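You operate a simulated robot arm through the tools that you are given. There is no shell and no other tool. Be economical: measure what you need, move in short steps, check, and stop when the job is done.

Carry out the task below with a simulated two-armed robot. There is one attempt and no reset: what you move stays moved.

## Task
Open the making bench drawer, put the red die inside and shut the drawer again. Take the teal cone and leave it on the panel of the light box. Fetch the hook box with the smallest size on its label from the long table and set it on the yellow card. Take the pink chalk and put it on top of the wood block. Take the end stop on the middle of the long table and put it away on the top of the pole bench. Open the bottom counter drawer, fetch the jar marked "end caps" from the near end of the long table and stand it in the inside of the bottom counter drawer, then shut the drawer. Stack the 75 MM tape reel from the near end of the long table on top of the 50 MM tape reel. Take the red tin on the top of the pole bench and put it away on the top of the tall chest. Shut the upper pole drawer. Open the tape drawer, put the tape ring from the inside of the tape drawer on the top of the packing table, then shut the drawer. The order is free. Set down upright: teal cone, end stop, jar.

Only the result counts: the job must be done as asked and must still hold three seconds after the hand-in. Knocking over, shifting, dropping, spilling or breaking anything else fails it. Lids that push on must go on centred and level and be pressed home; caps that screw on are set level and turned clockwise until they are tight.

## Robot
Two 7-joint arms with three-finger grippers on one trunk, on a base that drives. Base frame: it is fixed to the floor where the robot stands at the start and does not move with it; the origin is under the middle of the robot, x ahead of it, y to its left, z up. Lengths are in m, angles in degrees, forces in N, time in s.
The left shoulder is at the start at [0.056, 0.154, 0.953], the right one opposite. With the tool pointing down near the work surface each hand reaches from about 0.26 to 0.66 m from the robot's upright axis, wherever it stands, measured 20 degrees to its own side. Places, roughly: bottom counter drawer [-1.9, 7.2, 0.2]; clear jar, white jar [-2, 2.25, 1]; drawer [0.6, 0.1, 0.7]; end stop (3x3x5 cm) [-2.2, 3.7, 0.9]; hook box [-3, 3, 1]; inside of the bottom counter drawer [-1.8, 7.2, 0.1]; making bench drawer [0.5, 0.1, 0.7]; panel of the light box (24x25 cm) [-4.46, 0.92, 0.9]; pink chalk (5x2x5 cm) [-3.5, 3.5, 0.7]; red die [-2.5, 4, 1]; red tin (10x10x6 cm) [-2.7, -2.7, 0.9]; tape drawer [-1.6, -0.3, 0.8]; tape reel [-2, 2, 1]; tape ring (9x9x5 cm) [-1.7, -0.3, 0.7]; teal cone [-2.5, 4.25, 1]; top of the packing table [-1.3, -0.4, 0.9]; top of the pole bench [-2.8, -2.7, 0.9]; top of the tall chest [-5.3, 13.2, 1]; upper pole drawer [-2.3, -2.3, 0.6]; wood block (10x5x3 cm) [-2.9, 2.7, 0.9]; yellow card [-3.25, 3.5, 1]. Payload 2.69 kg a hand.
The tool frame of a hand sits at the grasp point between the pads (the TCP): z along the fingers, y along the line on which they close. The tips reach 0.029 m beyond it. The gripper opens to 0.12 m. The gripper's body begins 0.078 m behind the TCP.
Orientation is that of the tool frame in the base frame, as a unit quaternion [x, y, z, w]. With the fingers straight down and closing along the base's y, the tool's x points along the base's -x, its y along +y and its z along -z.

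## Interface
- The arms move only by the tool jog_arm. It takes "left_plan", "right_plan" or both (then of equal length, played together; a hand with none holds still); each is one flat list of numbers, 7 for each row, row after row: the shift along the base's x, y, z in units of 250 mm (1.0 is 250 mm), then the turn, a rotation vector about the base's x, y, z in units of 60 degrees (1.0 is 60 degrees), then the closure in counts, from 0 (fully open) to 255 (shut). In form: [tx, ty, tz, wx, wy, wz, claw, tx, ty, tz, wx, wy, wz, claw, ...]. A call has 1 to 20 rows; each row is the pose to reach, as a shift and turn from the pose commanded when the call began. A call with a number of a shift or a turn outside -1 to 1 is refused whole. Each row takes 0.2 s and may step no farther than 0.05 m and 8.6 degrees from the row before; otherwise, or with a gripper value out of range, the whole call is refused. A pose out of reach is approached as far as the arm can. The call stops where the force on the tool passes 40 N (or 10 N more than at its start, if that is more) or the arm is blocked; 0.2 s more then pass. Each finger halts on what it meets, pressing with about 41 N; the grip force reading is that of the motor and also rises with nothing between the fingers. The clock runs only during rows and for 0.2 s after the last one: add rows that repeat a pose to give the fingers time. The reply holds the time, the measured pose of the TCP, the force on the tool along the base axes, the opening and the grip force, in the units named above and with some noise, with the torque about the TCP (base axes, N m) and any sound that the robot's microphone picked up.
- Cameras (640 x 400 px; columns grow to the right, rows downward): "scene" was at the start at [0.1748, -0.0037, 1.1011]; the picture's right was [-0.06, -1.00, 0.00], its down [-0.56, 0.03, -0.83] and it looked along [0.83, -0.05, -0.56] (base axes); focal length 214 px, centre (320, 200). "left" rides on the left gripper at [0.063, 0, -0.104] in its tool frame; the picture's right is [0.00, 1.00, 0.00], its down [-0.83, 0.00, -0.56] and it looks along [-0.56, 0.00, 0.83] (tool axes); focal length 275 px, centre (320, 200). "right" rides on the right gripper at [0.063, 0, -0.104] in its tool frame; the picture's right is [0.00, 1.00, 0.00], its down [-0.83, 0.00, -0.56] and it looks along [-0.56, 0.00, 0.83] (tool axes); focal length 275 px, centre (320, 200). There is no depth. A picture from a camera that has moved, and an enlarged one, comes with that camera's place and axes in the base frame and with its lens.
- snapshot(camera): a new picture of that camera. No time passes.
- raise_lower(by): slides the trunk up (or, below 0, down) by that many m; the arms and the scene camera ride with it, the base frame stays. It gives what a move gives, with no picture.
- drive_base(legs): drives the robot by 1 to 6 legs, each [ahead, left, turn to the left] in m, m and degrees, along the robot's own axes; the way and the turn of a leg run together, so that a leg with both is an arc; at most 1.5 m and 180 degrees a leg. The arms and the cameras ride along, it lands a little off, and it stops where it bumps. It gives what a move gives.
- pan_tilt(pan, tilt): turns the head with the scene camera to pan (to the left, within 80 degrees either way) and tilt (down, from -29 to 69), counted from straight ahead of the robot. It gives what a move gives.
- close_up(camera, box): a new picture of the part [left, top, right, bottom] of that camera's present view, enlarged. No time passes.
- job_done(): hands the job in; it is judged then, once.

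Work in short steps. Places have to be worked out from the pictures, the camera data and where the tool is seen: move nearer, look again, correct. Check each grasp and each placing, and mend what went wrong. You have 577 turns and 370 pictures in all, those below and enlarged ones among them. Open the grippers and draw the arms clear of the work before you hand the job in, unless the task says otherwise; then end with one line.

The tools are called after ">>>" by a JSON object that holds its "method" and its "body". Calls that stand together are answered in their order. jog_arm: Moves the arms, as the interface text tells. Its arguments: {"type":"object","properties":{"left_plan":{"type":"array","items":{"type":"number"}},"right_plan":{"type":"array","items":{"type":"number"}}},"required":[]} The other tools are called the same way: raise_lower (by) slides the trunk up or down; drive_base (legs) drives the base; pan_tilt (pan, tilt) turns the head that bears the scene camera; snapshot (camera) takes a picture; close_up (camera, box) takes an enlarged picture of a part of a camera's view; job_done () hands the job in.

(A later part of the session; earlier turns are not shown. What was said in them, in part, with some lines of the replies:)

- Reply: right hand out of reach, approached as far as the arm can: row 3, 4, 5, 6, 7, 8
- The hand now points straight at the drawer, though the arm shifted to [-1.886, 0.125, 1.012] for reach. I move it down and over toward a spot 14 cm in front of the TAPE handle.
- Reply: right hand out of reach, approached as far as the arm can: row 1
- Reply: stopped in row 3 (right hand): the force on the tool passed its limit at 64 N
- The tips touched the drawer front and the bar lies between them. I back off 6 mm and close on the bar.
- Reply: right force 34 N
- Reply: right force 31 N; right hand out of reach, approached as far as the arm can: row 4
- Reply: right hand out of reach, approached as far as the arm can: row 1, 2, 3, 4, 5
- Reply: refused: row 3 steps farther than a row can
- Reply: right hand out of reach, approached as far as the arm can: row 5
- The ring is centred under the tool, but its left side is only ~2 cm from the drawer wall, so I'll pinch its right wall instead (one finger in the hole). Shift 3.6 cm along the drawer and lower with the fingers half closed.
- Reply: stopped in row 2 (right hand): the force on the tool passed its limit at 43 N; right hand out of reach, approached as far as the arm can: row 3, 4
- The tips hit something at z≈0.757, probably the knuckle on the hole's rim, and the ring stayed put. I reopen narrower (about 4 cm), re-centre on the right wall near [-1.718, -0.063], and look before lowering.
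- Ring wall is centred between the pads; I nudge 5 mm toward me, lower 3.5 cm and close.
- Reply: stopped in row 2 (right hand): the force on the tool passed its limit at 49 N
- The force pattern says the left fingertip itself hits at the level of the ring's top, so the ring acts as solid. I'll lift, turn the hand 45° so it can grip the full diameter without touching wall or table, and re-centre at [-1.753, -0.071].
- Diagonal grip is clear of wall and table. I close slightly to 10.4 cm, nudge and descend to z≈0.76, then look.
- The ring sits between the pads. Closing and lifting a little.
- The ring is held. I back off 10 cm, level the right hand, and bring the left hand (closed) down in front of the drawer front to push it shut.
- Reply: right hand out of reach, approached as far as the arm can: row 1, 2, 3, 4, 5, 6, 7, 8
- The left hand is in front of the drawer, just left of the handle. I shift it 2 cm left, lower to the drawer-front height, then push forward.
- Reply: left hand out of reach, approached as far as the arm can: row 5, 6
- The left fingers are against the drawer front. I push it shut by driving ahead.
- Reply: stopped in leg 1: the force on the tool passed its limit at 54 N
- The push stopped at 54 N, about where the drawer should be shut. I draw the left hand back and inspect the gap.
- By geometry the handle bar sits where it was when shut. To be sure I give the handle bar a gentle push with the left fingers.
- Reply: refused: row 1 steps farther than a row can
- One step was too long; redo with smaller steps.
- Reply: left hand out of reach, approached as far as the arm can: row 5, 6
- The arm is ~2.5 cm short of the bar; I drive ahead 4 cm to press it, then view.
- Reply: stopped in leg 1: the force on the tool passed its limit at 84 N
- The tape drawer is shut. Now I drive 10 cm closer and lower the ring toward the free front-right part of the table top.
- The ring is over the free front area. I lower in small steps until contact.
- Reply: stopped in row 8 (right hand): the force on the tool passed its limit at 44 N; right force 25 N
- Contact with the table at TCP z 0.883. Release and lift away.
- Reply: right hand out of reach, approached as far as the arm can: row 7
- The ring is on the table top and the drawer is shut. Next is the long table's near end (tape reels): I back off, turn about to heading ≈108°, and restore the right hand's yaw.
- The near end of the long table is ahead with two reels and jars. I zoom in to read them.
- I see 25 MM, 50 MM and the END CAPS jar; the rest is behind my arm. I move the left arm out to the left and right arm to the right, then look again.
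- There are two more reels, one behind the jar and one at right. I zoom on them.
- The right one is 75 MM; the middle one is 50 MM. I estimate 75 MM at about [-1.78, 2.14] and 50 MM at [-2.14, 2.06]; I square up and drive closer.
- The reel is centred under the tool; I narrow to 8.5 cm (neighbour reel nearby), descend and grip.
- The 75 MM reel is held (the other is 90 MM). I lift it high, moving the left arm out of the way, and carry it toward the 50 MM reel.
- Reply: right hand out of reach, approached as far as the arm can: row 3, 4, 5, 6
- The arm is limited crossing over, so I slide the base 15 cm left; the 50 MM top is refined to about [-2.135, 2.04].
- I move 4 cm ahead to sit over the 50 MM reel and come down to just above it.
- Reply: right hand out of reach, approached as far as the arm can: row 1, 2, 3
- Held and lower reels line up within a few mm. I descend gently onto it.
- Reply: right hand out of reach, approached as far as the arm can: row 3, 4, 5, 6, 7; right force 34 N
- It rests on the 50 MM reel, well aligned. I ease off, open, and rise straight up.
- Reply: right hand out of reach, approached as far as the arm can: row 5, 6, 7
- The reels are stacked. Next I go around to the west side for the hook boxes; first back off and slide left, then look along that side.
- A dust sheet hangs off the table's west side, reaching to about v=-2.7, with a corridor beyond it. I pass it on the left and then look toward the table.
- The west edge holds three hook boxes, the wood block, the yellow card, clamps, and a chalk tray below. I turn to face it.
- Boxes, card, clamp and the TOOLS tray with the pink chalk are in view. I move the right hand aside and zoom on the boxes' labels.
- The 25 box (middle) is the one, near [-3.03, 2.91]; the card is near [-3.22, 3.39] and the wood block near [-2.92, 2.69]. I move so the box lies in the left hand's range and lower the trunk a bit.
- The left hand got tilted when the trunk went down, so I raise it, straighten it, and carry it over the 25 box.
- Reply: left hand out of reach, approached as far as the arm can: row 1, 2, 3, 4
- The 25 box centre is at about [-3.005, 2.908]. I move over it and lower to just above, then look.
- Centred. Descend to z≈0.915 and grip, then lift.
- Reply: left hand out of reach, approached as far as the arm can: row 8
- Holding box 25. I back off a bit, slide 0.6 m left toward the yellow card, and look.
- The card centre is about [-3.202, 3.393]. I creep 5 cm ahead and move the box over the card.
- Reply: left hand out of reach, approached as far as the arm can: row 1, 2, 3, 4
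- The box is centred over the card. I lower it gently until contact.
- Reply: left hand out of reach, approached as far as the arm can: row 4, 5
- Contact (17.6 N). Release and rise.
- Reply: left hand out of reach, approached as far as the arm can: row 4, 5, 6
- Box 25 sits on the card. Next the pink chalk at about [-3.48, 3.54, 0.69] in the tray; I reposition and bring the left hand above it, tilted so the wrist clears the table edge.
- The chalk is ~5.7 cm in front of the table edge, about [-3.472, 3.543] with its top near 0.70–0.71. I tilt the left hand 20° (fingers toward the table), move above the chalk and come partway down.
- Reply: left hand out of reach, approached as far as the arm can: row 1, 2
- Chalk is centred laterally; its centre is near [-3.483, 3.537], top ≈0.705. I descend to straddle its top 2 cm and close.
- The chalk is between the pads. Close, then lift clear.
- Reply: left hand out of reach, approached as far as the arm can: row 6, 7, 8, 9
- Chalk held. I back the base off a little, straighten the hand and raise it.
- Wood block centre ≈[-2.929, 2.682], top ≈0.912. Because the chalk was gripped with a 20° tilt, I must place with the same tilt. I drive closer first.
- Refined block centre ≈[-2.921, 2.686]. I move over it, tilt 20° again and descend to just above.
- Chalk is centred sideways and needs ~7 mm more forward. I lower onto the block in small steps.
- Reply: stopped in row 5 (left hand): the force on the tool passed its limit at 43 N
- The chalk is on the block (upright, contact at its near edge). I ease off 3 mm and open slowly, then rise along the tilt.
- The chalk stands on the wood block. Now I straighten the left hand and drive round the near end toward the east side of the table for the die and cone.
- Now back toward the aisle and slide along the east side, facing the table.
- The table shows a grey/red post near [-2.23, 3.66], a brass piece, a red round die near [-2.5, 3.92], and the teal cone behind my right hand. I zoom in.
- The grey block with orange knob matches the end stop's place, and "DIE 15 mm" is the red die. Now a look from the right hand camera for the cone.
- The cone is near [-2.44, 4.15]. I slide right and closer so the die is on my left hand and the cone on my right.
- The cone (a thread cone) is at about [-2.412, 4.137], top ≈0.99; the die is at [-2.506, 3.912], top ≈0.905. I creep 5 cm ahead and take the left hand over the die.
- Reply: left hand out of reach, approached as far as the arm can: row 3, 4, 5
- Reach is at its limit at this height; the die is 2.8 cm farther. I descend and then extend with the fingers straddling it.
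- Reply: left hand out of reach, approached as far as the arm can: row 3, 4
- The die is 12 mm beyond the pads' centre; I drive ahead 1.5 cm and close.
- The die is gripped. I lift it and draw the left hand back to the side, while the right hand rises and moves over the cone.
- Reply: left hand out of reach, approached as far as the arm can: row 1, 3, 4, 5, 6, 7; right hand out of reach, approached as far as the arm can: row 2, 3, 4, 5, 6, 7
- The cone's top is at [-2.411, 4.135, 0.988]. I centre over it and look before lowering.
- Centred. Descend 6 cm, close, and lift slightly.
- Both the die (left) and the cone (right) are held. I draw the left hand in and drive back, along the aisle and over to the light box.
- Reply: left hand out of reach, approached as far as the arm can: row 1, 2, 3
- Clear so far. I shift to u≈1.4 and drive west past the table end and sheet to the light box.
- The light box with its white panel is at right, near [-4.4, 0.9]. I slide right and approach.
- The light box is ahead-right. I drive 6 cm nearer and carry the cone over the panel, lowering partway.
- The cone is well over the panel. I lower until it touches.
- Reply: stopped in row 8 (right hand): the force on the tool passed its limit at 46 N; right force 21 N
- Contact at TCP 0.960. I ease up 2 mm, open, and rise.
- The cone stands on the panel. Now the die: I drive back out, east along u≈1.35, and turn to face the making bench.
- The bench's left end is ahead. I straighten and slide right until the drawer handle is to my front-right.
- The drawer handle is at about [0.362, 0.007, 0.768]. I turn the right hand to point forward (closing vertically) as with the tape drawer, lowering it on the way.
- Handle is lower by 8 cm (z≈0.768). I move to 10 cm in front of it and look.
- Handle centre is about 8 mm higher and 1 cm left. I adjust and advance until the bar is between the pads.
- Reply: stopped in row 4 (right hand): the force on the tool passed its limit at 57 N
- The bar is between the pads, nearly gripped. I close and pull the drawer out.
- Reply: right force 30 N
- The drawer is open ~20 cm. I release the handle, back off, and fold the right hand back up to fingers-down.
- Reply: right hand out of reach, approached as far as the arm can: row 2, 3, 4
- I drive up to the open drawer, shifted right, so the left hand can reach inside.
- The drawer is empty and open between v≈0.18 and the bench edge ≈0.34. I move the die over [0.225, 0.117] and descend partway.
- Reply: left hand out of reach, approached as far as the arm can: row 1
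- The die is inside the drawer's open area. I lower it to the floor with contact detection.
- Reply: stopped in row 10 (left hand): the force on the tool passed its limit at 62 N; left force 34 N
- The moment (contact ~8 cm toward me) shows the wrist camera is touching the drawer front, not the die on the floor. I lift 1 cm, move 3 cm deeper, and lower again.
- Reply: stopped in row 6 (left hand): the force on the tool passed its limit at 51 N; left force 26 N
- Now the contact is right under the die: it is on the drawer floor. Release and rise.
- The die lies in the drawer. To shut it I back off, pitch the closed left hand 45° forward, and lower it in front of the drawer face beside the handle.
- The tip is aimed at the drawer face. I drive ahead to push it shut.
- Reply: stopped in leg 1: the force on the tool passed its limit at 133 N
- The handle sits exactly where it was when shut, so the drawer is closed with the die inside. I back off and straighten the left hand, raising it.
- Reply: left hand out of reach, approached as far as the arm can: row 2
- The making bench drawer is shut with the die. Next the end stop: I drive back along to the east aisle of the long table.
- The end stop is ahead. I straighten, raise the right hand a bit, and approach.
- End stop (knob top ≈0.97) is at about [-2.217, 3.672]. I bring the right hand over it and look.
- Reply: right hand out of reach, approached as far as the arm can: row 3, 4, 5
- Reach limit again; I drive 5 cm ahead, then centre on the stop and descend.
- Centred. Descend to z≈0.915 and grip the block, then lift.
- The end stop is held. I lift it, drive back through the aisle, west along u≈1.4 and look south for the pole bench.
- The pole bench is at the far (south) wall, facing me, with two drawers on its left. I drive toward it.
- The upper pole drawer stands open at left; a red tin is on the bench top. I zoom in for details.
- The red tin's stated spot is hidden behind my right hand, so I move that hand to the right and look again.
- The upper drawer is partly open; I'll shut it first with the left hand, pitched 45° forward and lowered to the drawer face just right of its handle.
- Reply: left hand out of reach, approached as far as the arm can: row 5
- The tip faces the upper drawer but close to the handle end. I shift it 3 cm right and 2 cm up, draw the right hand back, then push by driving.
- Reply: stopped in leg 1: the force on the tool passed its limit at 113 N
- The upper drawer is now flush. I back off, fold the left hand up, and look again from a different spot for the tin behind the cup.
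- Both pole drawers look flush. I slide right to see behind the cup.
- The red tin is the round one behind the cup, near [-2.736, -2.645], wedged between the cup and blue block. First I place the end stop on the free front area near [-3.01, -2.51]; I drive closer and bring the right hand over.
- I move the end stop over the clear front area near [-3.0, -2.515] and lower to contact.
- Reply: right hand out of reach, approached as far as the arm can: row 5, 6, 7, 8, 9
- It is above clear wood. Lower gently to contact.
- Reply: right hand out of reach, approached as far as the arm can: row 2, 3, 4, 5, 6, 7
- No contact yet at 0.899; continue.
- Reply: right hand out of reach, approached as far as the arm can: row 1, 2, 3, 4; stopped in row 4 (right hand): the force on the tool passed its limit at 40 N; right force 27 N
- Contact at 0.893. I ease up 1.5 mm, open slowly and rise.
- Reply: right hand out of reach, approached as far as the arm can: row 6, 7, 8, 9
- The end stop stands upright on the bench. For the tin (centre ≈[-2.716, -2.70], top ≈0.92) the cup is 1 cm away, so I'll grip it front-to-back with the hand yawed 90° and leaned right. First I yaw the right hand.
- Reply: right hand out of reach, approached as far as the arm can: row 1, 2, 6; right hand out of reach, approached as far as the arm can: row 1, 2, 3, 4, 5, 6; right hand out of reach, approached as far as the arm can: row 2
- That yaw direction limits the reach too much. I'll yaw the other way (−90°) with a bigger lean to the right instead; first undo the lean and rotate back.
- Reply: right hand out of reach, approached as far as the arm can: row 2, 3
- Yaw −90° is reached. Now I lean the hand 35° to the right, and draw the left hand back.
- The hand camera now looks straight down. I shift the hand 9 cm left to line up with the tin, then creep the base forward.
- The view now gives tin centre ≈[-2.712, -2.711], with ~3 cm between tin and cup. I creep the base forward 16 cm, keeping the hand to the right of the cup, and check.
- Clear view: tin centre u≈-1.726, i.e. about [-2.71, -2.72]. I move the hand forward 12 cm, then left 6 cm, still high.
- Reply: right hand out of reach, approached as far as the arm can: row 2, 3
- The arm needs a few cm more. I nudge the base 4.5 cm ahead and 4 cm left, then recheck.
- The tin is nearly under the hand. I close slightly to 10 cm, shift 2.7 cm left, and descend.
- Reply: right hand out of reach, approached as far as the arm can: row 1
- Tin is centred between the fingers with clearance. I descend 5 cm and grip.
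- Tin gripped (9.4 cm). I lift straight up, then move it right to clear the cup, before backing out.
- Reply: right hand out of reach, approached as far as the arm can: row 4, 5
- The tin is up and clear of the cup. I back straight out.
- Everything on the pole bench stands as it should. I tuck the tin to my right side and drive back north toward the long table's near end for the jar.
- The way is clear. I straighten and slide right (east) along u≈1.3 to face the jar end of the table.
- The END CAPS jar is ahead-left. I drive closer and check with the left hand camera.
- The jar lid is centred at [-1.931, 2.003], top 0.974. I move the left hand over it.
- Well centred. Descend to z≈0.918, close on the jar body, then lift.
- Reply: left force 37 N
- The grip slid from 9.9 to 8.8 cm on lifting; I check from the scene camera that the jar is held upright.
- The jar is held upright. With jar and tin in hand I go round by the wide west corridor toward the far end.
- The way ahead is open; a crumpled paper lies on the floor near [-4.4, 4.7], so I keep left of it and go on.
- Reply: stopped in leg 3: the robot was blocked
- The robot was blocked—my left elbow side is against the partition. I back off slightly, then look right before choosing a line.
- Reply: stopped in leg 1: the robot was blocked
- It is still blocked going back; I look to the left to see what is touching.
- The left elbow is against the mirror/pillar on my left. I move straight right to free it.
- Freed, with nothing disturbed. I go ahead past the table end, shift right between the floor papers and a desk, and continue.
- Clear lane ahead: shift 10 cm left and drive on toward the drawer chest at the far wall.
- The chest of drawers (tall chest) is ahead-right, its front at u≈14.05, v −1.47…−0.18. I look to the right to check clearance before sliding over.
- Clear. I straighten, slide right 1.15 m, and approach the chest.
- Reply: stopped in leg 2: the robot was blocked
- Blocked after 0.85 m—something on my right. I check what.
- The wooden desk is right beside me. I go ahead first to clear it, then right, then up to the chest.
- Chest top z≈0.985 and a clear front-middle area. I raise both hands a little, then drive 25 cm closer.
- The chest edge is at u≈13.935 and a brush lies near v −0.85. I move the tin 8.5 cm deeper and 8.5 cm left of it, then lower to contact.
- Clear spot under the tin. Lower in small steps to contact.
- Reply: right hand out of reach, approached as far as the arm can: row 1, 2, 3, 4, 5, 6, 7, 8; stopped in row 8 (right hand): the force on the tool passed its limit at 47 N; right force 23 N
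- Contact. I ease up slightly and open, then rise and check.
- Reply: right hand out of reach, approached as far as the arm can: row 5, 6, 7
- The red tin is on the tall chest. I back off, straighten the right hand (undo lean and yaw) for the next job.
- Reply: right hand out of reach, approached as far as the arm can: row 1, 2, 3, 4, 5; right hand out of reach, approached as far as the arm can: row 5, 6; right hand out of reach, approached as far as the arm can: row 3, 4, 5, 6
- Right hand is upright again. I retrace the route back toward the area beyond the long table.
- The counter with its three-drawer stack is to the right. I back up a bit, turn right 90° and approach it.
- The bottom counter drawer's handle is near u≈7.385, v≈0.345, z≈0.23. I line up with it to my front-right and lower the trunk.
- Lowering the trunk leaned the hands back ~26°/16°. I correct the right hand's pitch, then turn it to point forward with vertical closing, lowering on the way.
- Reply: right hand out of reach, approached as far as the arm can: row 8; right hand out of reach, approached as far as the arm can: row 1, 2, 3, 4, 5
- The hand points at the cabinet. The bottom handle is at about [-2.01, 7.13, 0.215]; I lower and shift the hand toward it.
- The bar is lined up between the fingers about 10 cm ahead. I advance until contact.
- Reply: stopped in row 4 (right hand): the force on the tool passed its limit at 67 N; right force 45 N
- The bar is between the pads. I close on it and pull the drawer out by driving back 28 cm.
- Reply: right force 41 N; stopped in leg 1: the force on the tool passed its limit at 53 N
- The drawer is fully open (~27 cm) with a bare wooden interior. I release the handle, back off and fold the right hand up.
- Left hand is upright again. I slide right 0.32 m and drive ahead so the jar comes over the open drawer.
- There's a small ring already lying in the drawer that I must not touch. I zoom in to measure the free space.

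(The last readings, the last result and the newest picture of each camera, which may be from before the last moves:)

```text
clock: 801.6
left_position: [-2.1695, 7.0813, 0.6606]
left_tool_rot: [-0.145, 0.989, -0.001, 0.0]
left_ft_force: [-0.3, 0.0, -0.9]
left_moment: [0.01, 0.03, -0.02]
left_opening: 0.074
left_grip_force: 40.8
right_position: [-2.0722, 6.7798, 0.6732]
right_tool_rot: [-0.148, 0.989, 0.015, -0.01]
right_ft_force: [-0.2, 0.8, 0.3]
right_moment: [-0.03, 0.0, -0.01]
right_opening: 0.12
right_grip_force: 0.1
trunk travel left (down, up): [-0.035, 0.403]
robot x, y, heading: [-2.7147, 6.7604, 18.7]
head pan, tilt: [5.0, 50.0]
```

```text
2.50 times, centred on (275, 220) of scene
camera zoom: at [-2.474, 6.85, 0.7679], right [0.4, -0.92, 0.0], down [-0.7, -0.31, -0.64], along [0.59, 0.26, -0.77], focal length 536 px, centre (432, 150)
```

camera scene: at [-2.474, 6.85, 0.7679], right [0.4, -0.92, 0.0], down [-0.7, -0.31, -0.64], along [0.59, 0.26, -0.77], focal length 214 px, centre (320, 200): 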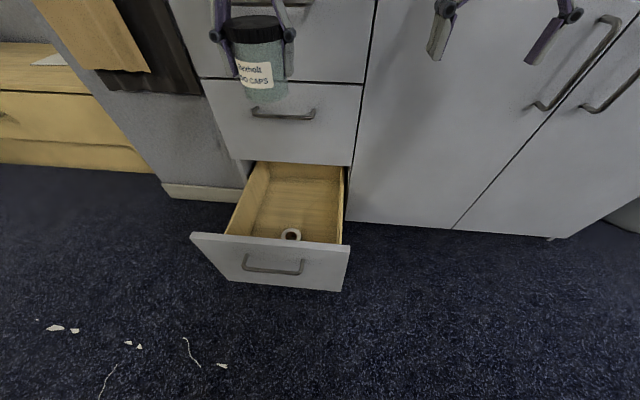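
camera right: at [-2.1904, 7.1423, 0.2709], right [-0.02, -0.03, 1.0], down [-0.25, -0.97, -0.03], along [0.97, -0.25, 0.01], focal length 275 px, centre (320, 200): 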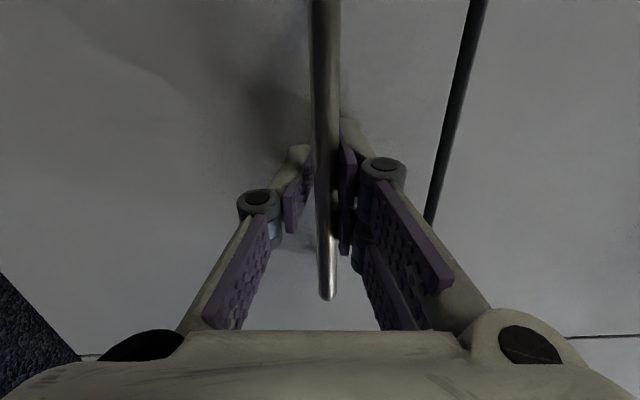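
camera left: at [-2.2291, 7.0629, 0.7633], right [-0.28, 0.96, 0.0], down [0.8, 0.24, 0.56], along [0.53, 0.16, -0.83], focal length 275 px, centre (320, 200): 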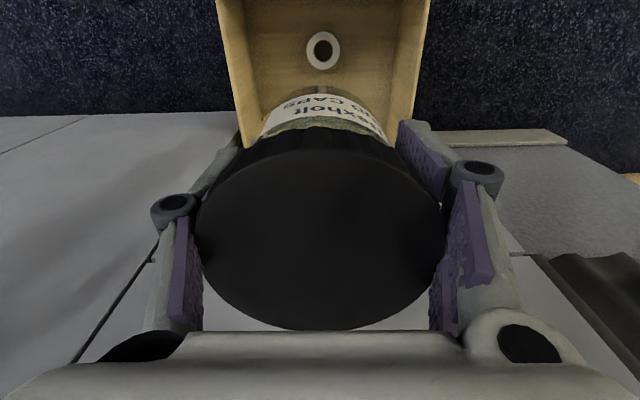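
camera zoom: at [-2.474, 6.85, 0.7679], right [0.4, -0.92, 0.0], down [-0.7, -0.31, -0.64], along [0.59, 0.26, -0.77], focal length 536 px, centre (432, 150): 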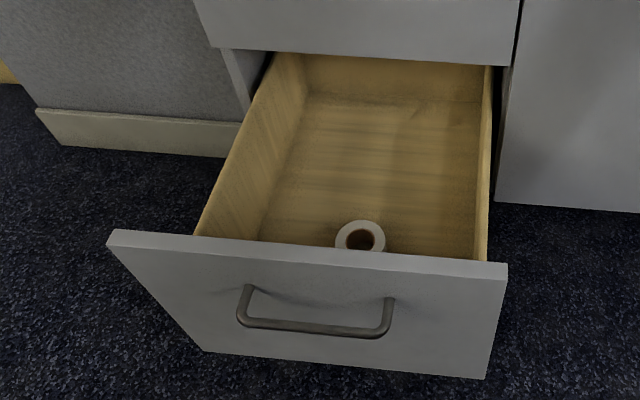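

The drawer inner width is about u 7.25–7.55 with the ring at its front centre (u 7.408, v 0.17). I'll stand the jar in the left part, near u 7.49, v 0.205, with the left hand yawed 90° so the fingers fit.

>>> {"method": "jog_arm", "body": {"left_plan": [-0.02, 0.05, 0, 0, 0, 0.125, 255, -0.04, 0.1, 0, 0, 0, 0.25, 255, -0.06, 0.15, 0, 0, 0, 0.375, 255, -0.08, 0.2, 0, 0, 0, 0.5, 255, -0.1, 0.26, 0, 0, 0, 0.625, 255, -0.106, 0.32, 0, 0, 0, 0.75, 255]}}

>>> {"method": "jog_arm", "body": {"left_plan": [0, 0, 0, 0, 0, 0.125, 255, 0, 0, 0, 0, 0, 0.25, 255, 0, 0, 0, 0, 0, 0.375, 255, 0, 0, 0, 0, 0, 0.5, 255, 0, 0, 0, 0, 0, 0.625, 255, 0, 0, 0, 0, 0, 0.75, 255]}}

>>> {"method": "snapshot", "body": {"camera": "left"}}

>>> {"method": "snapshot", "body": {"camera": "scene"}}

```text
clock: 803.0
left_position: [-2.1947, 7.1604, 0.6601]
left_tool_rot: [-0.514, 0.858, 0.0, 0.0]
left_ft_force: [0.1, 0.0, -1.1]
left_moment: [0.01, -0.01, 0.01]
left_opening: 0.0741
left_grip_force: 40.9
right_position: [-2.0714, 6.7794, 0.6743]
right_tool_rot: [-0.148, 0.989, 0.014, -0.009]
right_ft_force: [-0.2, 0.0, 0.0]
right_moment: [-0.02, 0.0, -0.06]
right_opening: 0.12
right_grip_force: 0.0
trunk travel left (down, up): [-0.035, 0.403]
robot x, y, heading: [-2.7102, 6.7596, 18.6]
head pan, tilt: [5.0, 50.0]
```

```text
clock: 804.5
left_position: [-2.194, 7.1598, 0.6591]
left_tool_rot: [0.803, -0.595, 0.0, -0.001]
left_ft_force: [-0.2, -0.1, -0.9]
left_moment: [0.01, -0.01, -0.01]
left_opening: 0.0742
left_grip_force: 40.9
right_position: [-2.0718, 6.7795, 0.6736]
right_tool_rot: [-0.147, 0.989, 0.014, -0.009]
right_ft_force: [-0.7, -1.1, -0.5]
right_moment: [0.0, 0.01, 0.01]
right_opening: 0.1199
right_grip_force: 0.1
trunk travel left (down, up): [-0.035, 0.403]
robot x, y, heading: [-2.7142, 6.762, 18.7]
head pan, tilt: [5.0, 50.0]
```

```text
181 pictures are left
camera left: at [-2.1762, 7.099, 0.7636], right [-0.96, -0.29, 0.0], down [-0.24, 0.8, 0.56], along [-0.16, 0.53, -0.83], focal length 275 px, centre (320, 200)
```

left: 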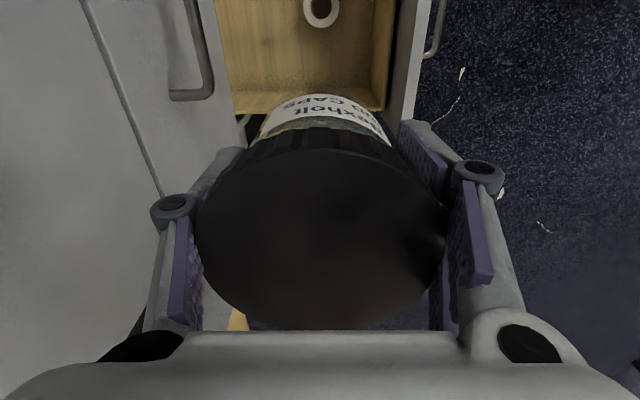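

```text
180 pictures are left
camera scene: at [-2.4741, 6.8501, 0.7678], right [0.4, -0.92, 0.0], down [-0.7, -0.31, -0.64], along [0.59, 0.26, -0.77], focal length 214 px, centre (320, 200)
```

scene: 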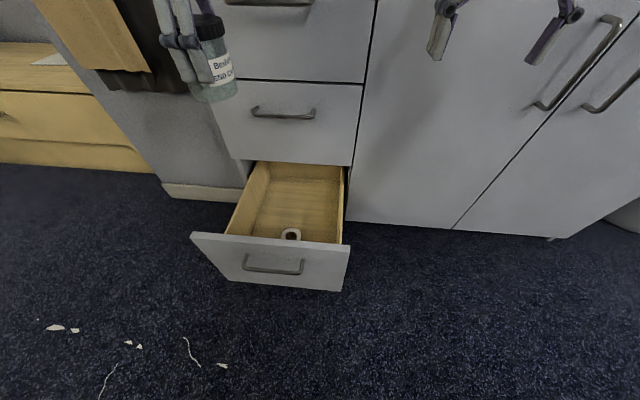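

The jar is above the left part of the drawer. I pull it back 6 cm, drive ahead 8.5 cm to gain reach, then lower it in stages.

>>> {"method": "jog_arm", "body": {"left_plan": [-0.11, -0.04, -0.05, 0, 0, 0, 255, -0.23, -0.076, -0.1, 0, 0, 0, 255]}}

>>> {"method": "drive_base", "body": {"legs": [[0.085, 0, 0]]}}

>>> {"method": "jog_arm", "body": {"left_plan": [0, 0, -0.15, 0, 0, 0, 255, 0, 0, -0.3, 0, 0, 0, 255, 0, 0, -0.45, 0, 0, 0, 255, 0, 0, -0.6, 0, 0, 0, 255, 0, 0, -0.75, 0, 0, 0, 255, 0, 0, -0.9, 0, 0, 0, 255]}}

>>> {"method": "snapshot", "body": {"camera": "scene"}}

>>> {"method": "snapshot", "body": {"camera": "left"}}

```text
clock: 805.0
left_position: [-2.2533, 7.1419, 0.6341]
left_tool_rot: [0.803, -0.596, 0.001, -0.002]
left_ft_force: [-0.9, -0.9, 0.2]
left_moment: [0.01, 0.02, -0.03]
left_opening: 0.0739
left_grip_force: 40.8
right_position: [-2.0726, 6.7809, 0.6742]
right_tool_rot: [-0.148, 0.989, 0.014, -0.01]
right_ft_force: [0.5, -0.7, 0.7]
right_moment: [-0.06, 0.01, -0.01]
right_opening: 0.1201
right_grip_force: 0.0
trunk travel left (down, up): [-0.035, 0.403]
robot x, y, heading: [-2.7141, 6.7616, 19.1]
head pan, tilt: [5.0, 50.0]
```

```text
clock: 806.2
left_position: [-2.1749, 7.1654, 0.6331]
left_tool_rot: [0.802, -0.597, 0.001, -0.001]
left_ft_force: [0.0, 0.2, -1.0]
left_moment: [0.0, 0.01, 0.01]
left_opening: 0.0739
left_grip_force: 41.4
right_position: [-1.9996, 6.8018, 0.6731]
right_tool_rot: [-0.151, 0.988, 0.01, -0.02]
right_ft_force: [-2.8, -2.3, 1.2]
right_moment: [0.25, -0.35, -0.03]
right_opening: 0.12
right_grip_force: 0.1
trunk travel left (down, up): [-0.035, 0.403]
robot x, y, heading: [-2.6342, 6.7806, 18.5]
head pan, tilt: [5.0, 50.0]
stopped in leg 1: the force on the tool passed its limit at 142 N (the readings are from after the stop); the commanded pose is now the measured one
```

```text
clock: 807.6
left_position: [-2.1732, 7.1656, 0.4086]
left_tool_rot: [0.803, -0.596, 0.0, -0.001]
left_ft_force: [0.0, 0.2, -0.7]
left_moment: [0.02, 0.0, -0.01]
left_opening: 0.0738
left_grip_force: 41.2
right_position: [-1.9995, 6.8015, 0.6736]
right_tool_rot: [-0.15, 0.988, 0.01, -0.02]
right_ft_force: [-3.9, -2.8, -0.3]
right_moment: [0.46, -0.55, -0.07]
right_opening: 0.12
right_grip_force: 0.0
trunk travel left (down, up): [-0.035, 0.403]
robot x, y, heading: [-2.639, 6.7874, 18.5]
head pan, tilt: [5.0, 50.0]
```

```text
179 pictures are left
camera scene: at [-2.3964, 6.8753, 0.7679], right [0.4, -0.92, 0.0], down [-0.7, -0.31, -0.64], along [0.59, 0.26, -0.77], focal length 214 px, centre (320, 200)
```

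scene: 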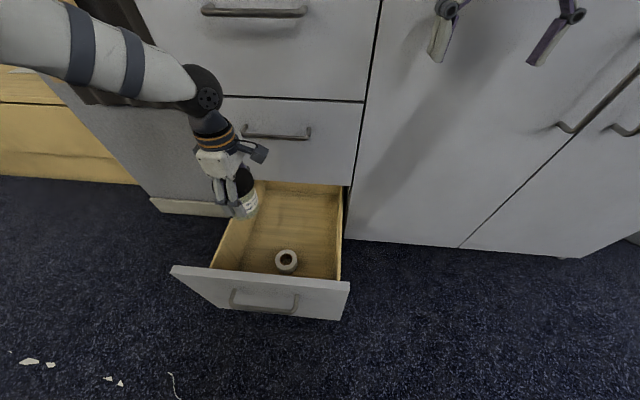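

```text
178 pictures are left
camera left: at [-2.155, 7.1044, 0.5122], right [-0.96, -0.28, 0.0], down [-0.24, 0.8, 0.56], along [-0.16, 0.53, -0.83], focal length 275 px, centre (320, 200)
```

left: 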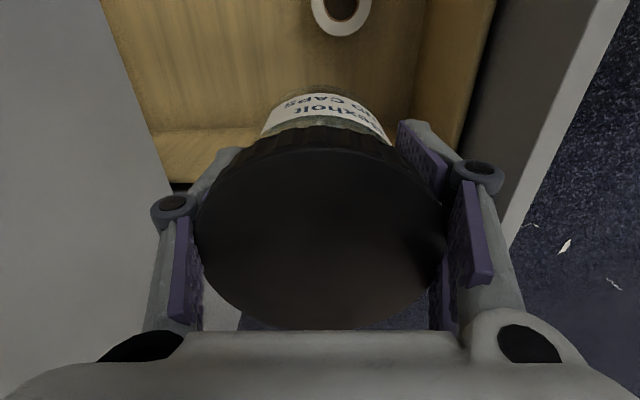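

My right hand touched the cabinet door; I draw it back while the left hand lowers the jar further toward the drawer floor.

>>> {"method": "jog_arm", "body": {"left_plan": [0, 0, -0.15, 0, 0, 0, 255, 0, 0, -0.3, 0, 0, 0, 255, 0, 0, -0.45, 0, 0, 0, 255, 0, 0, -0.6, 0, 0, 0, 255, 0, 0, -0.7, 0, 0, 0, 255, 0, 0, -0.75, 0, 0, 0, 255, 0, 0, -0.79, 0, 0, 0, 255, 0, 0, -0.82, 0, 0, 0, 255], "right_plan": [-0.12, -0.04, 0, 0, 0, 0, 0, -0.24, -0.08, 0, 0, 0, 0, 0, -0.36, -0.12, 0, 0, 0, 0, 0, -0.46, -0.15, 0, 0, 0, 0, 0, -0.46, -0.15, 0, 0, 0, 0, 0, -0.46, -0.15, 0, 0, 0, 0, 0, -0.46, -0.15, 0, 0, 0, 0, 0, -0.46, -0.15, 0, 0, 0, 0, 0]}}

>>> {"method": "close_up", "body": {"camera": "scene", "box": [150, 120, 390, 320]}}

>>> {"method": "snapshot", "body": {"camera": "left"}}

```text
clock: 809.4
left_position: [-2.1749, 7.1682, 0.2029]
left_tool_rot: [0.802, -0.597, 0.001, -0.001]
left_ft_force: [1.1, -0.6, -0.7]
left_moment: [-0.01, -0.03, -0.03]
left_opening: 0.0739
left_grip_force: 40.7
right_position: [-2.113, 6.7645, 0.6754]
right_tool_rot: [-0.151, 0.988, 0.01, -0.021]
right_ft_force: [1.0, -0.5, 0.0]
right_moment: [0.02, 0.03, 0.04]
right_opening: 0.1201
right_grip_force: 0.1
trunk travel left (down, up): [-0.035, 0.403]
robot x, y, heading: [-2.6378, 6.7883, 18.7]
head pan, tilt: [5.0, 50.0]
```

```text
2.00 times, centred on (270, 220) of scene
camera zoom: at [-2.3961, 6.8755, 0.7678], right [0.4, -0.92, 0.0], down [-0.7, -0.31, -0.64], along [0.59, 0.26, -0.77], focal length 429 px, centre (420, 160)
```

zoom: 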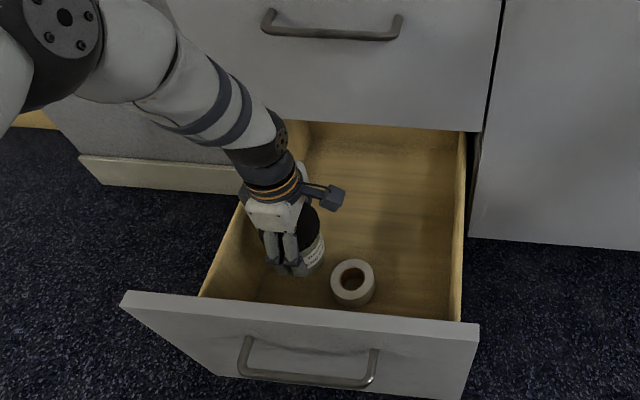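

```text
176 pictures are left
camera left: at [-2.1559, 7.1062, 0.3073], right [-0.96, -0.28, 0.0], down [-0.24, 0.8, 0.56], along [-0.16, 0.53, -0.83], focal length 275 px, centre (320, 200)
```

left: 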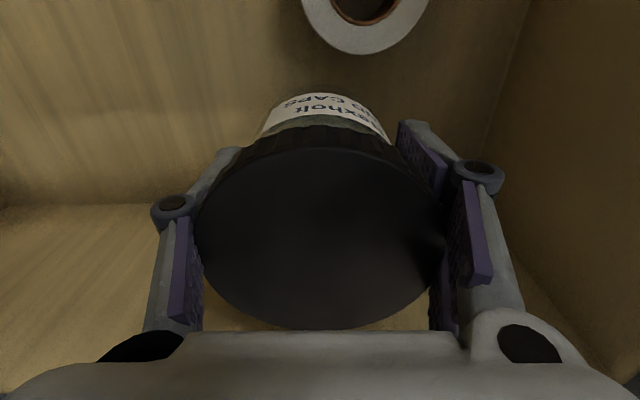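

The jar is inside, clear of the ring and the wall. I keep lowering to contact.

>>> {"method": "jog_arm", "body": {"left_plan": [0, 0, -0.03, 0, 0, 0, 255, 0, 0, -0.06, 0, 0, 0, 255, 0, 0, -0.09, 0, 0, 0, 255, 0, 0, -0.12, 0, 0, 0, 255, 0, 0, -0.15, 0, 0, 0, 255, 0, 0, -0.18, 0, 0, 0, 255, 0, 0, -0.21, 0, 0, 0, 255, 0, 0, -0.24, 0, 0, 0, 255, 0, 0, -0.27, 0, 0, 0, 255, 0, 0, -0.3, 0, 0, 0, 255]}}

```text
clock: 811.0
left_position: [-2.1663, 7.1682, 0.1589]
left_tool_rot: [0.802, -0.597, 0.004, -0.007]
left_ft_force: [1.1, 1.1, 22.1]
left_moment: [-0.2, 0.62, 0.0]
left_opening: 0.0741
left_grip_force: 40.9
right_position: [-2.114, 6.7643, 0.6762]
right_tool_rot: [-0.151, 0.988, 0.01, -0.02]
right_ft_force: [-0.1, -0.5, 0.6]
right_moment: [0.02, 0.0, 0.01]
right_opening: 0.12
right_grip_force: 0.0
trunk travel left (down, up): [-0.035, 0.403]
robot x, y, heading: [-2.6353, 6.7835, 18.6]
head pan, tilt: [5.0, 50.0]
stopped in row 8 (left hand): the force on the tool passed its limit at 51 N (the readings are from after the stop); the commanded pose is now the measured one
```

Contact under the jar. I ease up, open and rise carefully past the lid.

>>> {"method": "jog_arm", "body": {"left_plan": [0, 0, 0.006, 0, 0, 0, 255, 0, 0, 0.006, 0, 0, 0, 90, 0, 0, 0.006, 0, 0, 0, 40, 0, 0, 0.006, 0, 0, 0, 10, 0, 0, 0.006, 0, 0, 0, 10, 0, 0, 0.1, 0, 0, 0, 10, 0, 0, 0.25, 0, 0, 0, 10, 0, 0, 0.4, 0, 0, 0, 10]}}

>>> {"method": "snapshot", "body": {"camera": "left"}}

>>> {"method": "close_up", "body": {"camera": "scene", "box": [150, 120, 390, 320]}}

```text
clock: 812.8
left_position: [-2.1691, 7.1671, 0.2567]
left_tool_rot: [0.803, -0.597, 0.002, -0.004]
left_ft_force: [0.5, -0.1, -0.8]
left_moment: [-0.01, -0.02, -0.01]
left_opening: 0.1153
left_grip_force: 0.1
right_position: [-2.1132, 6.7644, 0.6755]
right_tool_rot: [-0.151, 0.988, 0.011, -0.021]
right_ft_force: [0.7, 0.0, -0.7]
right_moment: [-0.02, 0.01, 0.0]
right_opening: 0.12
right_grip_force: 0.1
trunk travel left (down, up): [-0.035, 0.403]
robot x, y, heading: [-2.6362, 6.7862, 18.6]
head pan, tilt: [5.0, 50.0]
```

```text
175 pictures are left
camera left: at [-2.1509, 7.1058, 0.3603], right [-0.96, -0.28, -0.01], down [-0.24, 0.8, 0.56], along [-0.15, 0.54, -0.83], focal length 275 px, centre (320, 200)
```

left: 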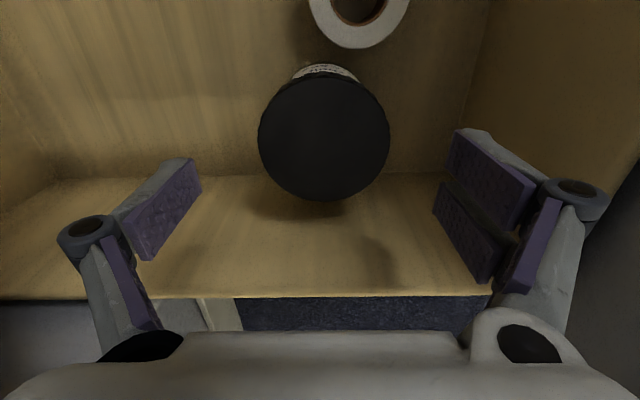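

```text
2.00 times, centred on (270, 220) of scene
camera zoom: at [-2.3962, 6.8755, 0.7678], right [0.4, -0.92, 0.0], down [-0.7, -0.31, -0.64], along [0.59, 0.26, -0.77], focal length 429 px, centre (420, 160)
```

zoom: 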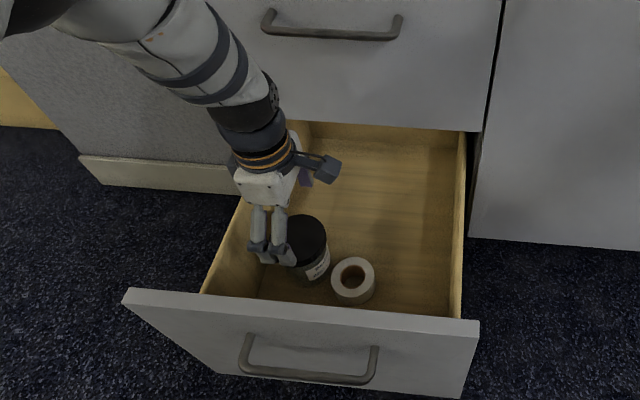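

The jar stands upright in the drawer next to the ring, untouched. I raise the left hand out, back off, and prepare the right hand (pitched 45°) to push the drawer shut.

>>> {"method": "jog_arm", "body": {"left_plan": [0, 0, 0.18, 0, 0, 0, 10, 0, 0, 0.36, 0, 0, 0, 10, 0, 0, 0.54, 0, 0, 0, 10, 0, 0, 0.72, 0, 0, 0, 10, 0, 0, 0.9, 0, 0, 0, 10, 0, 0, 1, 0, 0, 0, 10]}}

>>> {"method": "drive_base", "body": {"legs": [[-0.4, 0, 0], [0, 0.28, 0]]}}

>>> {"method": "jog_arm", "body": {"right_plan": [0, 0, -0.12, 0.039, -0.119, 0, 255, 0, 0, -0.25, 0.077, -0.238, 0, 255, 0, 0, -0.4, 0.116, -0.357, 0, 255, 0, 0, -0.55, 0.155, -0.475, 0, 255, 0, 0, -0.7, 0.193, -0.594, 0, 255, 0, 0, -0.85, 0.232, -0.713, 0, 255, 0, 0, -1, 0.232, -0.713, 0, 255]}}

>>> {"method": "jog_arm", "body": {"right_plan": [0, 0, -0.15, 0, 0, 0, 255, 0, 0, -0.3, 0, 0, 0, 255, 0, 0, -0.4, 0, 0, 0, 255]}}

>>> {"method": "snapshot", "body": {"camera": "scene"}}

>>> {"method": "snapshot", "body": {"camera": "right"}}

```text
clock: 814.2
left_position: [-2.1389, 7.1987, 0.4887]
left_tool_rot: [0.802, -0.597, 0.001, 0.0]
left_ft_force: [-19.2, -8.2, -11.6]
left_moment: [0.06, 0.11, -0.18]
left_opening: 0.0967
left_grip_force: 0.0
left hand out of reach, approached as far as the arm can: row 4, 5, 6
right_position: [-2.1133, 6.7647, 0.6751]
right_tool_rot: [-0.15, 0.988, 0.01, -0.02]
right_ft_force: [0.1, 0.7, -0.1]
right_moment: [-0.01, -0.02, 0.0]
right_opening: 0.1197
right_grip_force: 0.0
trunk travel left (down, up): [-0.035, 0.403]
robot x, y, heading: [-2.6356, 6.7858, 18.6]
head pan, tilt: [5.0, 50.0]
```

```text
clock: 819.1
left_position: [-2.61, 7.334, 0.4904]
left_tool_rot: [0.801, -0.599, 0.003, -0.003]
left_ft_force: [-0.5, 0.5, 0.9]
left_moment: [-0.01, 0.02, -0.01]
left_opening: 0.1152
left_grip_force: 0.1
right_position: [-2.5887, 6.9005, 0.6753]
right_tool_rot: [-0.148, 0.989, 0.01, -0.021]
right_ft_force: [0.8, 0.1, -0.9]
right_moment: [0.01, -0.03, -0.03]
right_opening: 0.12
right_grip_force: 0.1
trunk travel left (down, up): [-0.035, 0.403]
robot x, y, heading: [-3.1102, 6.9241, 18.1]
head pan, tilt: [5.0, 50.0]
```

```text
clock: 820.7
left_position: [-2.6094, 7.3351, 0.4901]
left_tool_rot: [0.801, -0.598, 0.002, -0.002]
left_ft_force: [-0.8, 0.4, 0.3]
left_moment: [0.01, 0.0, 0.0]
left_opening: 0.1153
left_grip_force: 0.1
right_position: [-2.5874, 6.901, 0.4266]
right_tool_rot: [-0.143, 0.92, 0.073, 0.358]
right_ft_force: [0.7, -0.5, 0.3]
right_moment: [0.06, 0.01, 0.03]
right_opening: 0.0001
right_grip_force: 28.0
right hand out of reach, approached as far as the arm can: row 6
trunk travel left (down, up): [-0.035, 0.403]
robot x, y, heading: [-3.1114, 6.9272, 18.3]
head pan, tilt: [5.0, 50.0]
```

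```text
clock: 821.5
left_position: [-2.6096, 7.3349, 0.4897]
left_tool_rot: [0.801, -0.599, 0.001, -0.003]
left_ft_force: [-0.6, 0.1, -0.6]
left_moment: [0.04, -0.01, 0.02]
left_opening: 0.1152
left_grip_force: 0.1
right_position: [-2.5897, 6.9015, 0.3248]
right_tool_rot: [-0.143, 0.92, 0.072, 0.358]
right_ft_force: [1.3, 0.2, 0.3]
right_moment: [0.0, 0.0, 0.02]
right_opening: 0.0001
right_grip_force: 28.7
trunk travel left (down, up): [-0.035, 0.403]
robot x, y, heading: [-3.1106, 6.9227, 18.2]
head pan, tilt: [5.0, 50.0]
```

```text
173 pictures are left
camera scene: at [-2.8714, 7.0128, 0.7678], right [0.39, -0.92, 0.0], down [-0.7, -0.3, -0.64], along [0.59, 0.25, -0.77], focal length 214 px, centre (320, 200)
```

scene: 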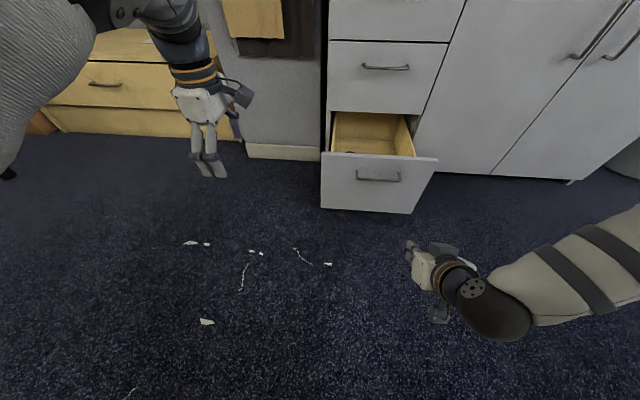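

```text
172 pictures are left
camera right: at [-2.7006, 6.8634, 0.3588], right [-0.32, 0.95, 0.03], down [0.23, 0.05, 0.97], along [0.92, 0.32, -0.23], focal length 275 px, centre (320, 200)
```

right: 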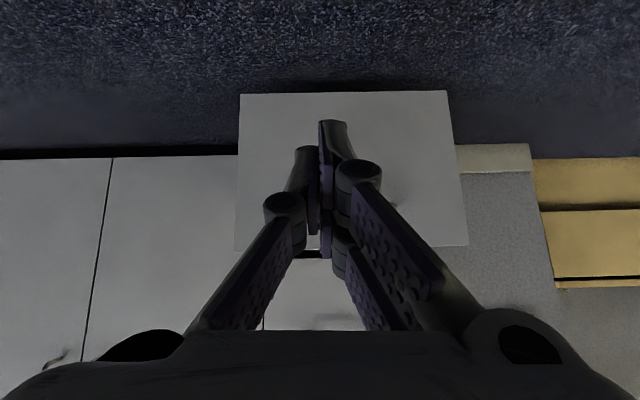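

I draw the left hand back and up so it stays clear, then push the drawer by driving ahead in two steps.

>>> {"method": "jog_arm", "body": {"left_plan": [-0.14, -0.05, 0.05, 0, 0, 0, 10, -0.28, -0.1, 0.1, 0, 0, 0, 10, -0.42, -0.15, 0.2, 0, 0, 0, 10, -0.56, -0.2, 0.3, 0, 0, 0, 10, -0.7, -0.25, 0.4, 0, 0, 0, 10]}}

>>> {"method": "drive_base", "body": {"legs": [[0.35, 0, 0]]}}

>>> {"method": "snapshot", "body": {"camera": "scene"}}

```text
clock: 822.7
left_position: [-2.752, 7.4245, 0.5946]
left_tool_rot: [0.8, -0.6, 0.003, -0.001]
left_ft_force: [0.0, 0.4, -0.2]
left_moment: [0.04, 0.02, 0.0]
left_opening: 0.1154
left_grip_force: 0.5
left hand out of reach, approached as far as the arm can: row 1, 2, 3, 4, 5
right_position: [-2.5899, 6.9012, 0.325]
right_tool_rot: [-0.144, 0.92, 0.073, 0.358]
right_ft_force: [0.3, -0.2, 0.4]
right_moment: [0.0, -0.02, 0.0]
right_opening: 0.0
right_grip_force: 28.6
trunk travel left (down, up): [-0.035, 0.403]
robot x, y, heading: [-3.1108, 6.926, 18.3]
head pan, tilt: [5.0, 50.0]
```

```text
clock: 825.0
left_position: [-2.4253, 7.5348, 0.5949]
left_tool_rot: [0.802, -0.598, 0.002, -0.001]
left_ft_force: [0.0, -0.9, 0.5]
left_moment: [0.01, 0.01, 0.01]
left_opening: 0.1152
left_grip_force: 0.0
right_position: [-2.2617, 7.0109, 0.3252]
right_tool_rot: [-0.145, 0.919, 0.073, 0.358]
right_ft_force: [-0.1, 0.6, -0.5]
right_moment: [0.02, -0.01, -0.03]
right_opening: 0.0
right_grip_force: 28.5
trunk travel left (down, up): [-0.035, 0.403]
robot x, y, heading: [-2.7852, 7.0384, 18.4]
head pan, tilt: [5.0, 50.0]
```

```text
171 pictures are left
camera scene: at [-2.5437, 7.1219, 0.7679], right [0.4, -0.92, 0.0], down [-0.7, -0.3, -0.64], along [0.59, 0.26, -0.77], focal length 214 px, centre (320, 200)
```

scene: 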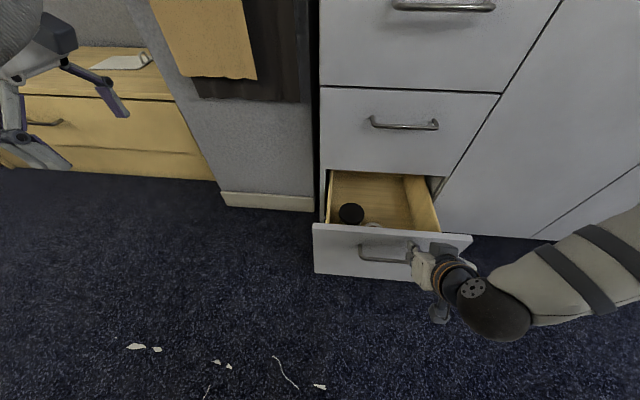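

The tip is on the panel and the jar is visible inside. I push the rest in gently.

>>> {"method": "drive_base", "body": {"legs": [[0.1, 0, 0], [0.08, 0, 0], [0.04, 0, 0], [0.03, 0, 0], [0.03, 0, 0]]}}

>>> {"method": "snapshot", "body": {"camera": "scene"}}

```text
clock: 827.1
left_position: [-2.252, 7.5922, 0.598]
left_tool_rot: [0.802, -0.597, 0.002, 0.002]
left_ft_force: [-20.1, -16.3, 10.0]
left_moment: [0.75, -1.38, -0.7]
left_opening: 0.1053
left_grip_force: 0.1
right_position: [-2.0827, 7.071, 0.3257]
right_tool_rot: [-0.145, 0.919, 0.074, 0.359]
right_ft_force: [1.1, 0.4, -0.7]
right_moment: [-0.02, 0.03, -0.01]
right_opening: 0.0
right_grip_force: 28.3
trunk travel left (down, up): [-0.035, 0.403]
robot x, y, heading: [-2.6053, 7.09, 18.3]
head pan, tilt: [5.0, 50.0]
stopped in leg 3: the force on the tool passed its limit at 57 N (the readings are from after the stop); the commanded pose is now the measured one
```

```text
170 pictures are left
camera scene: at [-2.3655, 7.1799, 0.7683], right [0.4, -0.92, 0.0], down [-0.7, -0.3, -0.64], along [0.59, 0.26, -0.76], focal length 214 px, centre (320, 200)
```

scene: 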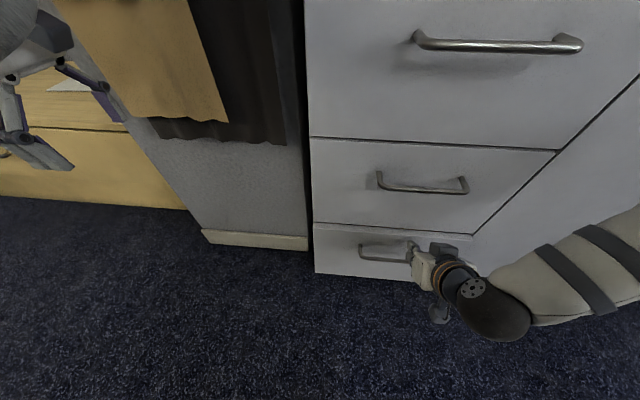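

The left hand touched something on the left. I back off slightly, un-yaw the left hand to tuck it in, and look there.

>>> {"method": "drive_base", "body": {"legs": [[-0.08, 0, 0]]}}

>>> {"method": "pan_tilt", "body": {"pan": 40, "tilt": 40}}

>>> {"method": "snapshot", "body": {"camera": "scene"}}

>>> {"method": "snapshot", "body": {"camera": "left"}}

```text
clock: 828.2
left_position: [-2.3245, 7.568, 0.5961]
left_tool_rot: [0.803, -0.596, 0.002, 0.003]
left_ft_force: [-0.3, 0.5, 0.1]
left_moment: [0.02, -0.01, 0.0]
left_opening: 0.1153
left_grip_force: 0.0
right_position: [-2.1566, 7.0459, 0.3249]
right_tool_rot: [-0.145, 0.919, 0.074, 0.358]
right_ft_force: [-0.2, -0.1, 0.6]
right_moment: [0.02, -0.01, 0.0]
right_opening: 0.0
right_grip_force: 28.2
trunk travel left (down, up): [-0.035, 0.403]
robot x, y, heading: [-2.6805, 7.067, 18.5]
head pan, tilt: [5.0, 50.0]
```

```text
clock: 829.2
left_position: [-2.3243, 7.5688, 0.5952]
left_tool_rot: [0.803, -0.596, 0.003, 0.003]
left_ft_force: [0.2, -0.5, 0.6]
left_moment: [0.02, 0.03, 0.04]
left_opening: 0.1153
left_grip_force: 0.1
right_position: [-2.1567, 7.0459, 0.3257]
right_tool_rot: [-0.146, 0.919, 0.073, 0.358]
right_ft_force: [-0.4, 0.4, -0.2]
right_moment: [-0.01, -0.03, -0.01]
right_opening: 0.0
right_grip_force: 28.4
trunk travel left (down, up): [-0.035, 0.403]
robot x, y, heading: [-2.6778, 7.0693, 18.4]
head pan, tilt: [40.0, 40.0]
```

```text
169 pictures are left
camera scene: at [-2.4653, 7.1982, 0.782], right [0.85, -0.52, 0.0], down [-0.34, -0.55, -0.77], along [0.4, 0.65, -0.64], focal length 214 px, centre (320, 200)
```

scene: 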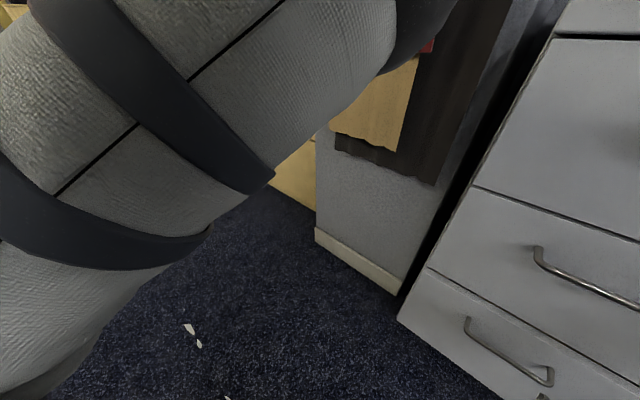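

```text
168 pictures are left
camera left: at [-2.3066, 7.508, 0.6999], right [-0.96, -0.28, 0.0], down [-0.24, 0.8, 0.55], along [-0.16, 0.53, -0.83], focal length 275 px, centre (320, 200)
```

left: 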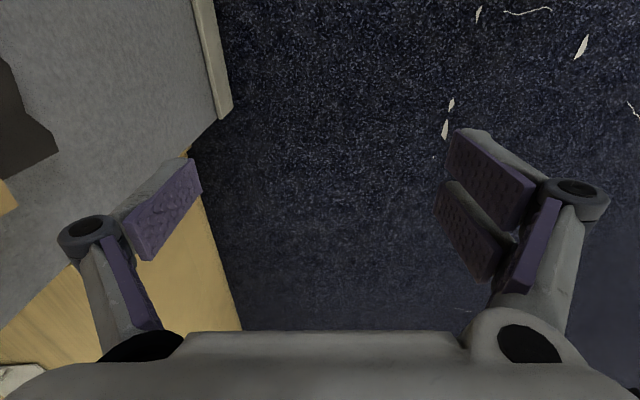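

The left finger only touched the fixed pillar. I finish closing the drawer with the right arm alone, slowly.

>>> {"method": "jog_arm", "body": {"right_plan": [0.08, 0.026, 0, 0, 0, 0, 255, 0.16, 0.053, 0, 0, 0, 0, 255, 0.24, 0.08, 0, 0, 0, 0, 255, 0.3, 0.1, 0, 0, 0, 0, 255, 0.34, 0.113, 0, 0, 0, 0, 255, 0.38, 0.127, 0, 0, 0, 0, 255, 0.42, 0.14, 0, 0, 0, 0, 255, 0.46, 0.153, 0, 0, 0, 0, 255, 0.5, 0.166, 0, 0, 0, 0, 255, 0.54, 0.18, 0, 0, 0, 0, 255]}}

>>> {"method": "pan_tilt", "body": {"pan": 0, "tilt": 50}}

>>> {"method": "snapshot", "body": {"camera": "scene"}}

```text
clock: 830.7
left_position: [-2.3242, 7.5682, 0.5958]
left_tool_rot: [0.802, -0.597, 0.003, 0.003]
left_ft_force: [-0.5, -0.8, -0.2]
left_moment: [0.02, 0.04, 0.01]
left_opening: 0.1155
left_grip_force: 0.0
right_position: [-2.0636, 7.0779, 0.323]
right_tool_rot: [-0.146, 0.922, 0.072, 0.35]
right_ft_force: [-4.6, -0.7, -0.3]
right_moment: [-0.01, 0.04, 0.04]
right_opening: 0.0
right_grip_force: 28.2
trunk travel left (down, up): [-0.035, 0.403]
robot x, y, heading: [-2.6788, 7.0638, 18.3]
head pan, tilt: [40.0, 40.0]
stopped in row 7 (right hand): the force on the tool passed its limit at 55 N (the readings are from after the stop); the commanded pose is now the measured one
```

```text
clock: 831.8
left_position: [-2.3242, 7.568, 0.5965]
left_tool_rot: [0.802, -0.597, 0.002, 0.003]
left_ft_force: [0.4, 1.2, 0.3]
left_moment: [0.01, 0.0, 0.0]
left_opening: 0.115
left_grip_force: 0.0
right_position: [-2.0638, 7.0771, 0.3218]
right_tool_rot: [-0.146, 0.922, 0.073, 0.35]
right_ft_force: [-11.8, -1.3, -3.7]
right_moment: [-0.07, 0.17, 0.12]
right_opening: 0.0001
right_grip_force: 28.4
trunk travel left (down, up): [-0.035, 0.403]
robot x, y, heading: [-2.68, 7.0683, 18.4]
head pan, tilt: [0.0, 50.0]
```

```text
167 pictures are left
camera scene: at [-2.4372, 7.1497, 0.7679], right [0.32, -0.95, 0.0], down [-0.73, -0.24, -0.64], along [0.61, 0.2, -0.77], focal length 214 px, centre (320, 200)
```

scene: 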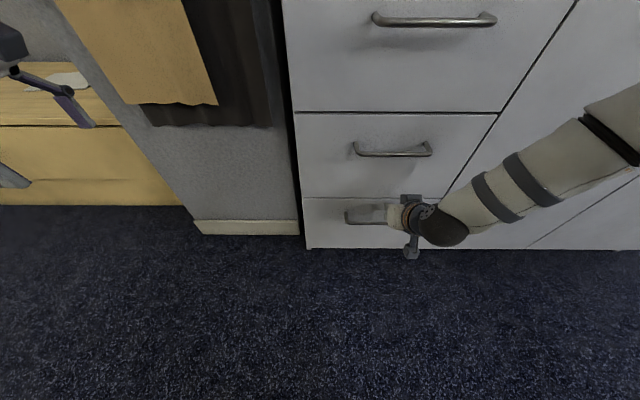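

The drawer looks flush. I back off and inspect.

>>> {"method": "drive_base", "body": {"legs": [[-0.4, 0, 0]]}}

>>> {"method": "jog_arm", "body": {"right_plan": [-0.05, -0.02, 0.15, 0, 0, 0, 200, -0.1, -0.04, 0.3, 0, 0, 0, 100, -0.1, -0.04, 0.45, 0, 0, 0, 0, -0.1, -0.04, 0.6, 0, 0, 0, 0]}}

>>> {"method": "close_up", "body": {"camera": "scene", "box": [220, 60, 460, 210]}}

```text
clock: 834.3
left_position: [-2.6988, 7.4428, 0.5961]
left_tool_rot: [0.801, -0.599, 0.002, 0.003]
left_ft_force: [-0.2, 0.0, 0.8]
left_moment: [0.07, -0.01, 0.03]
left_opening: 0.1155
left_grip_force: 0.1
right_position: [-2.439, 6.951, 0.3222]
right_tool_rot: [-0.143, 0.922, 0.072, 0.352]
right_ft_force: [0.8, 0.4, -0.2]
right_moment: [0.01, 0.02, -0.01]
right_opening: 0.0
right_grip_force: 28.7
trunk travel left (down, up): [-0.035, 0.403]
robot x, y, heading: [-3.0567, 6.9433, 18.2]
head pan, tilt: [0.0, 50.0]
```

```text
clock: 835.3
left_position: [-2.6988, 7.4428, 0.5966]
left_tool_rot: [0.801, -0.598, 0.002, 0.003]
left_ft_force: [-0.1, -0.1, 0.1]
left_moment: [-0.01, -0.02, -0.01]
left_opening: 0.1153
left_grip_force: 0.0
right_position: [-2.4665, 6.9392, 0.4744]
right_tool_rot: [-0.143, 0.922, 0.072, 0.352]
right_ft_force: [0.9, 0.2, 0.4]
right_moment: [-0.02, 0.0, -0.02]
right_opening: 0.1196
right_grip_force: 0.1
trunk travel left (down, up): [-0.035, 0.403]
robot x, y, heading: [-3.0565, 6.9449, 18.1]
head pan, tilt: [0.0, 50.0]
```

```text
2.67 times, centred on (340, 135) of scene
camera zoom: at [-2.8137, 7.0246, 0.7678], right [0.31, -0.95, 0.0], down [-0.73, -0.24, -0.64], along [0.61, 0.2, -0.77], focal length 572 px, centre (267, 373)
```

zoom: 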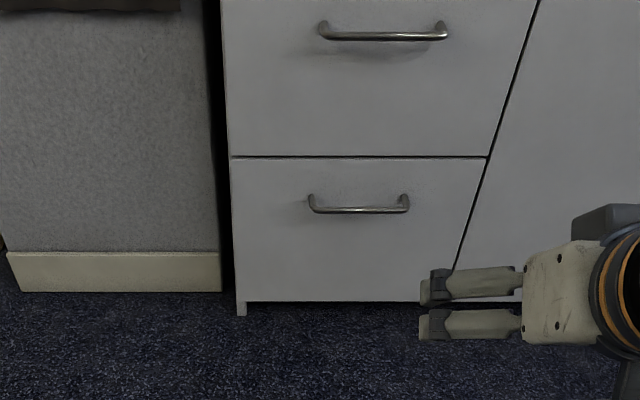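

Everything asked is in place, both grippers are open, and the arms are clear of the work, so I hand the job in.

>>> {"method": "job_done", "body": {}}

```text
The job is handed in.
```

All ten jobs in the task are done and handed in. The jar was upright in the bottom counter drawer before I shut it, and I could not see it afterwards. On the way I bumped a pillar with a mirror, a desk and a cabinet door, and saw nothing move.
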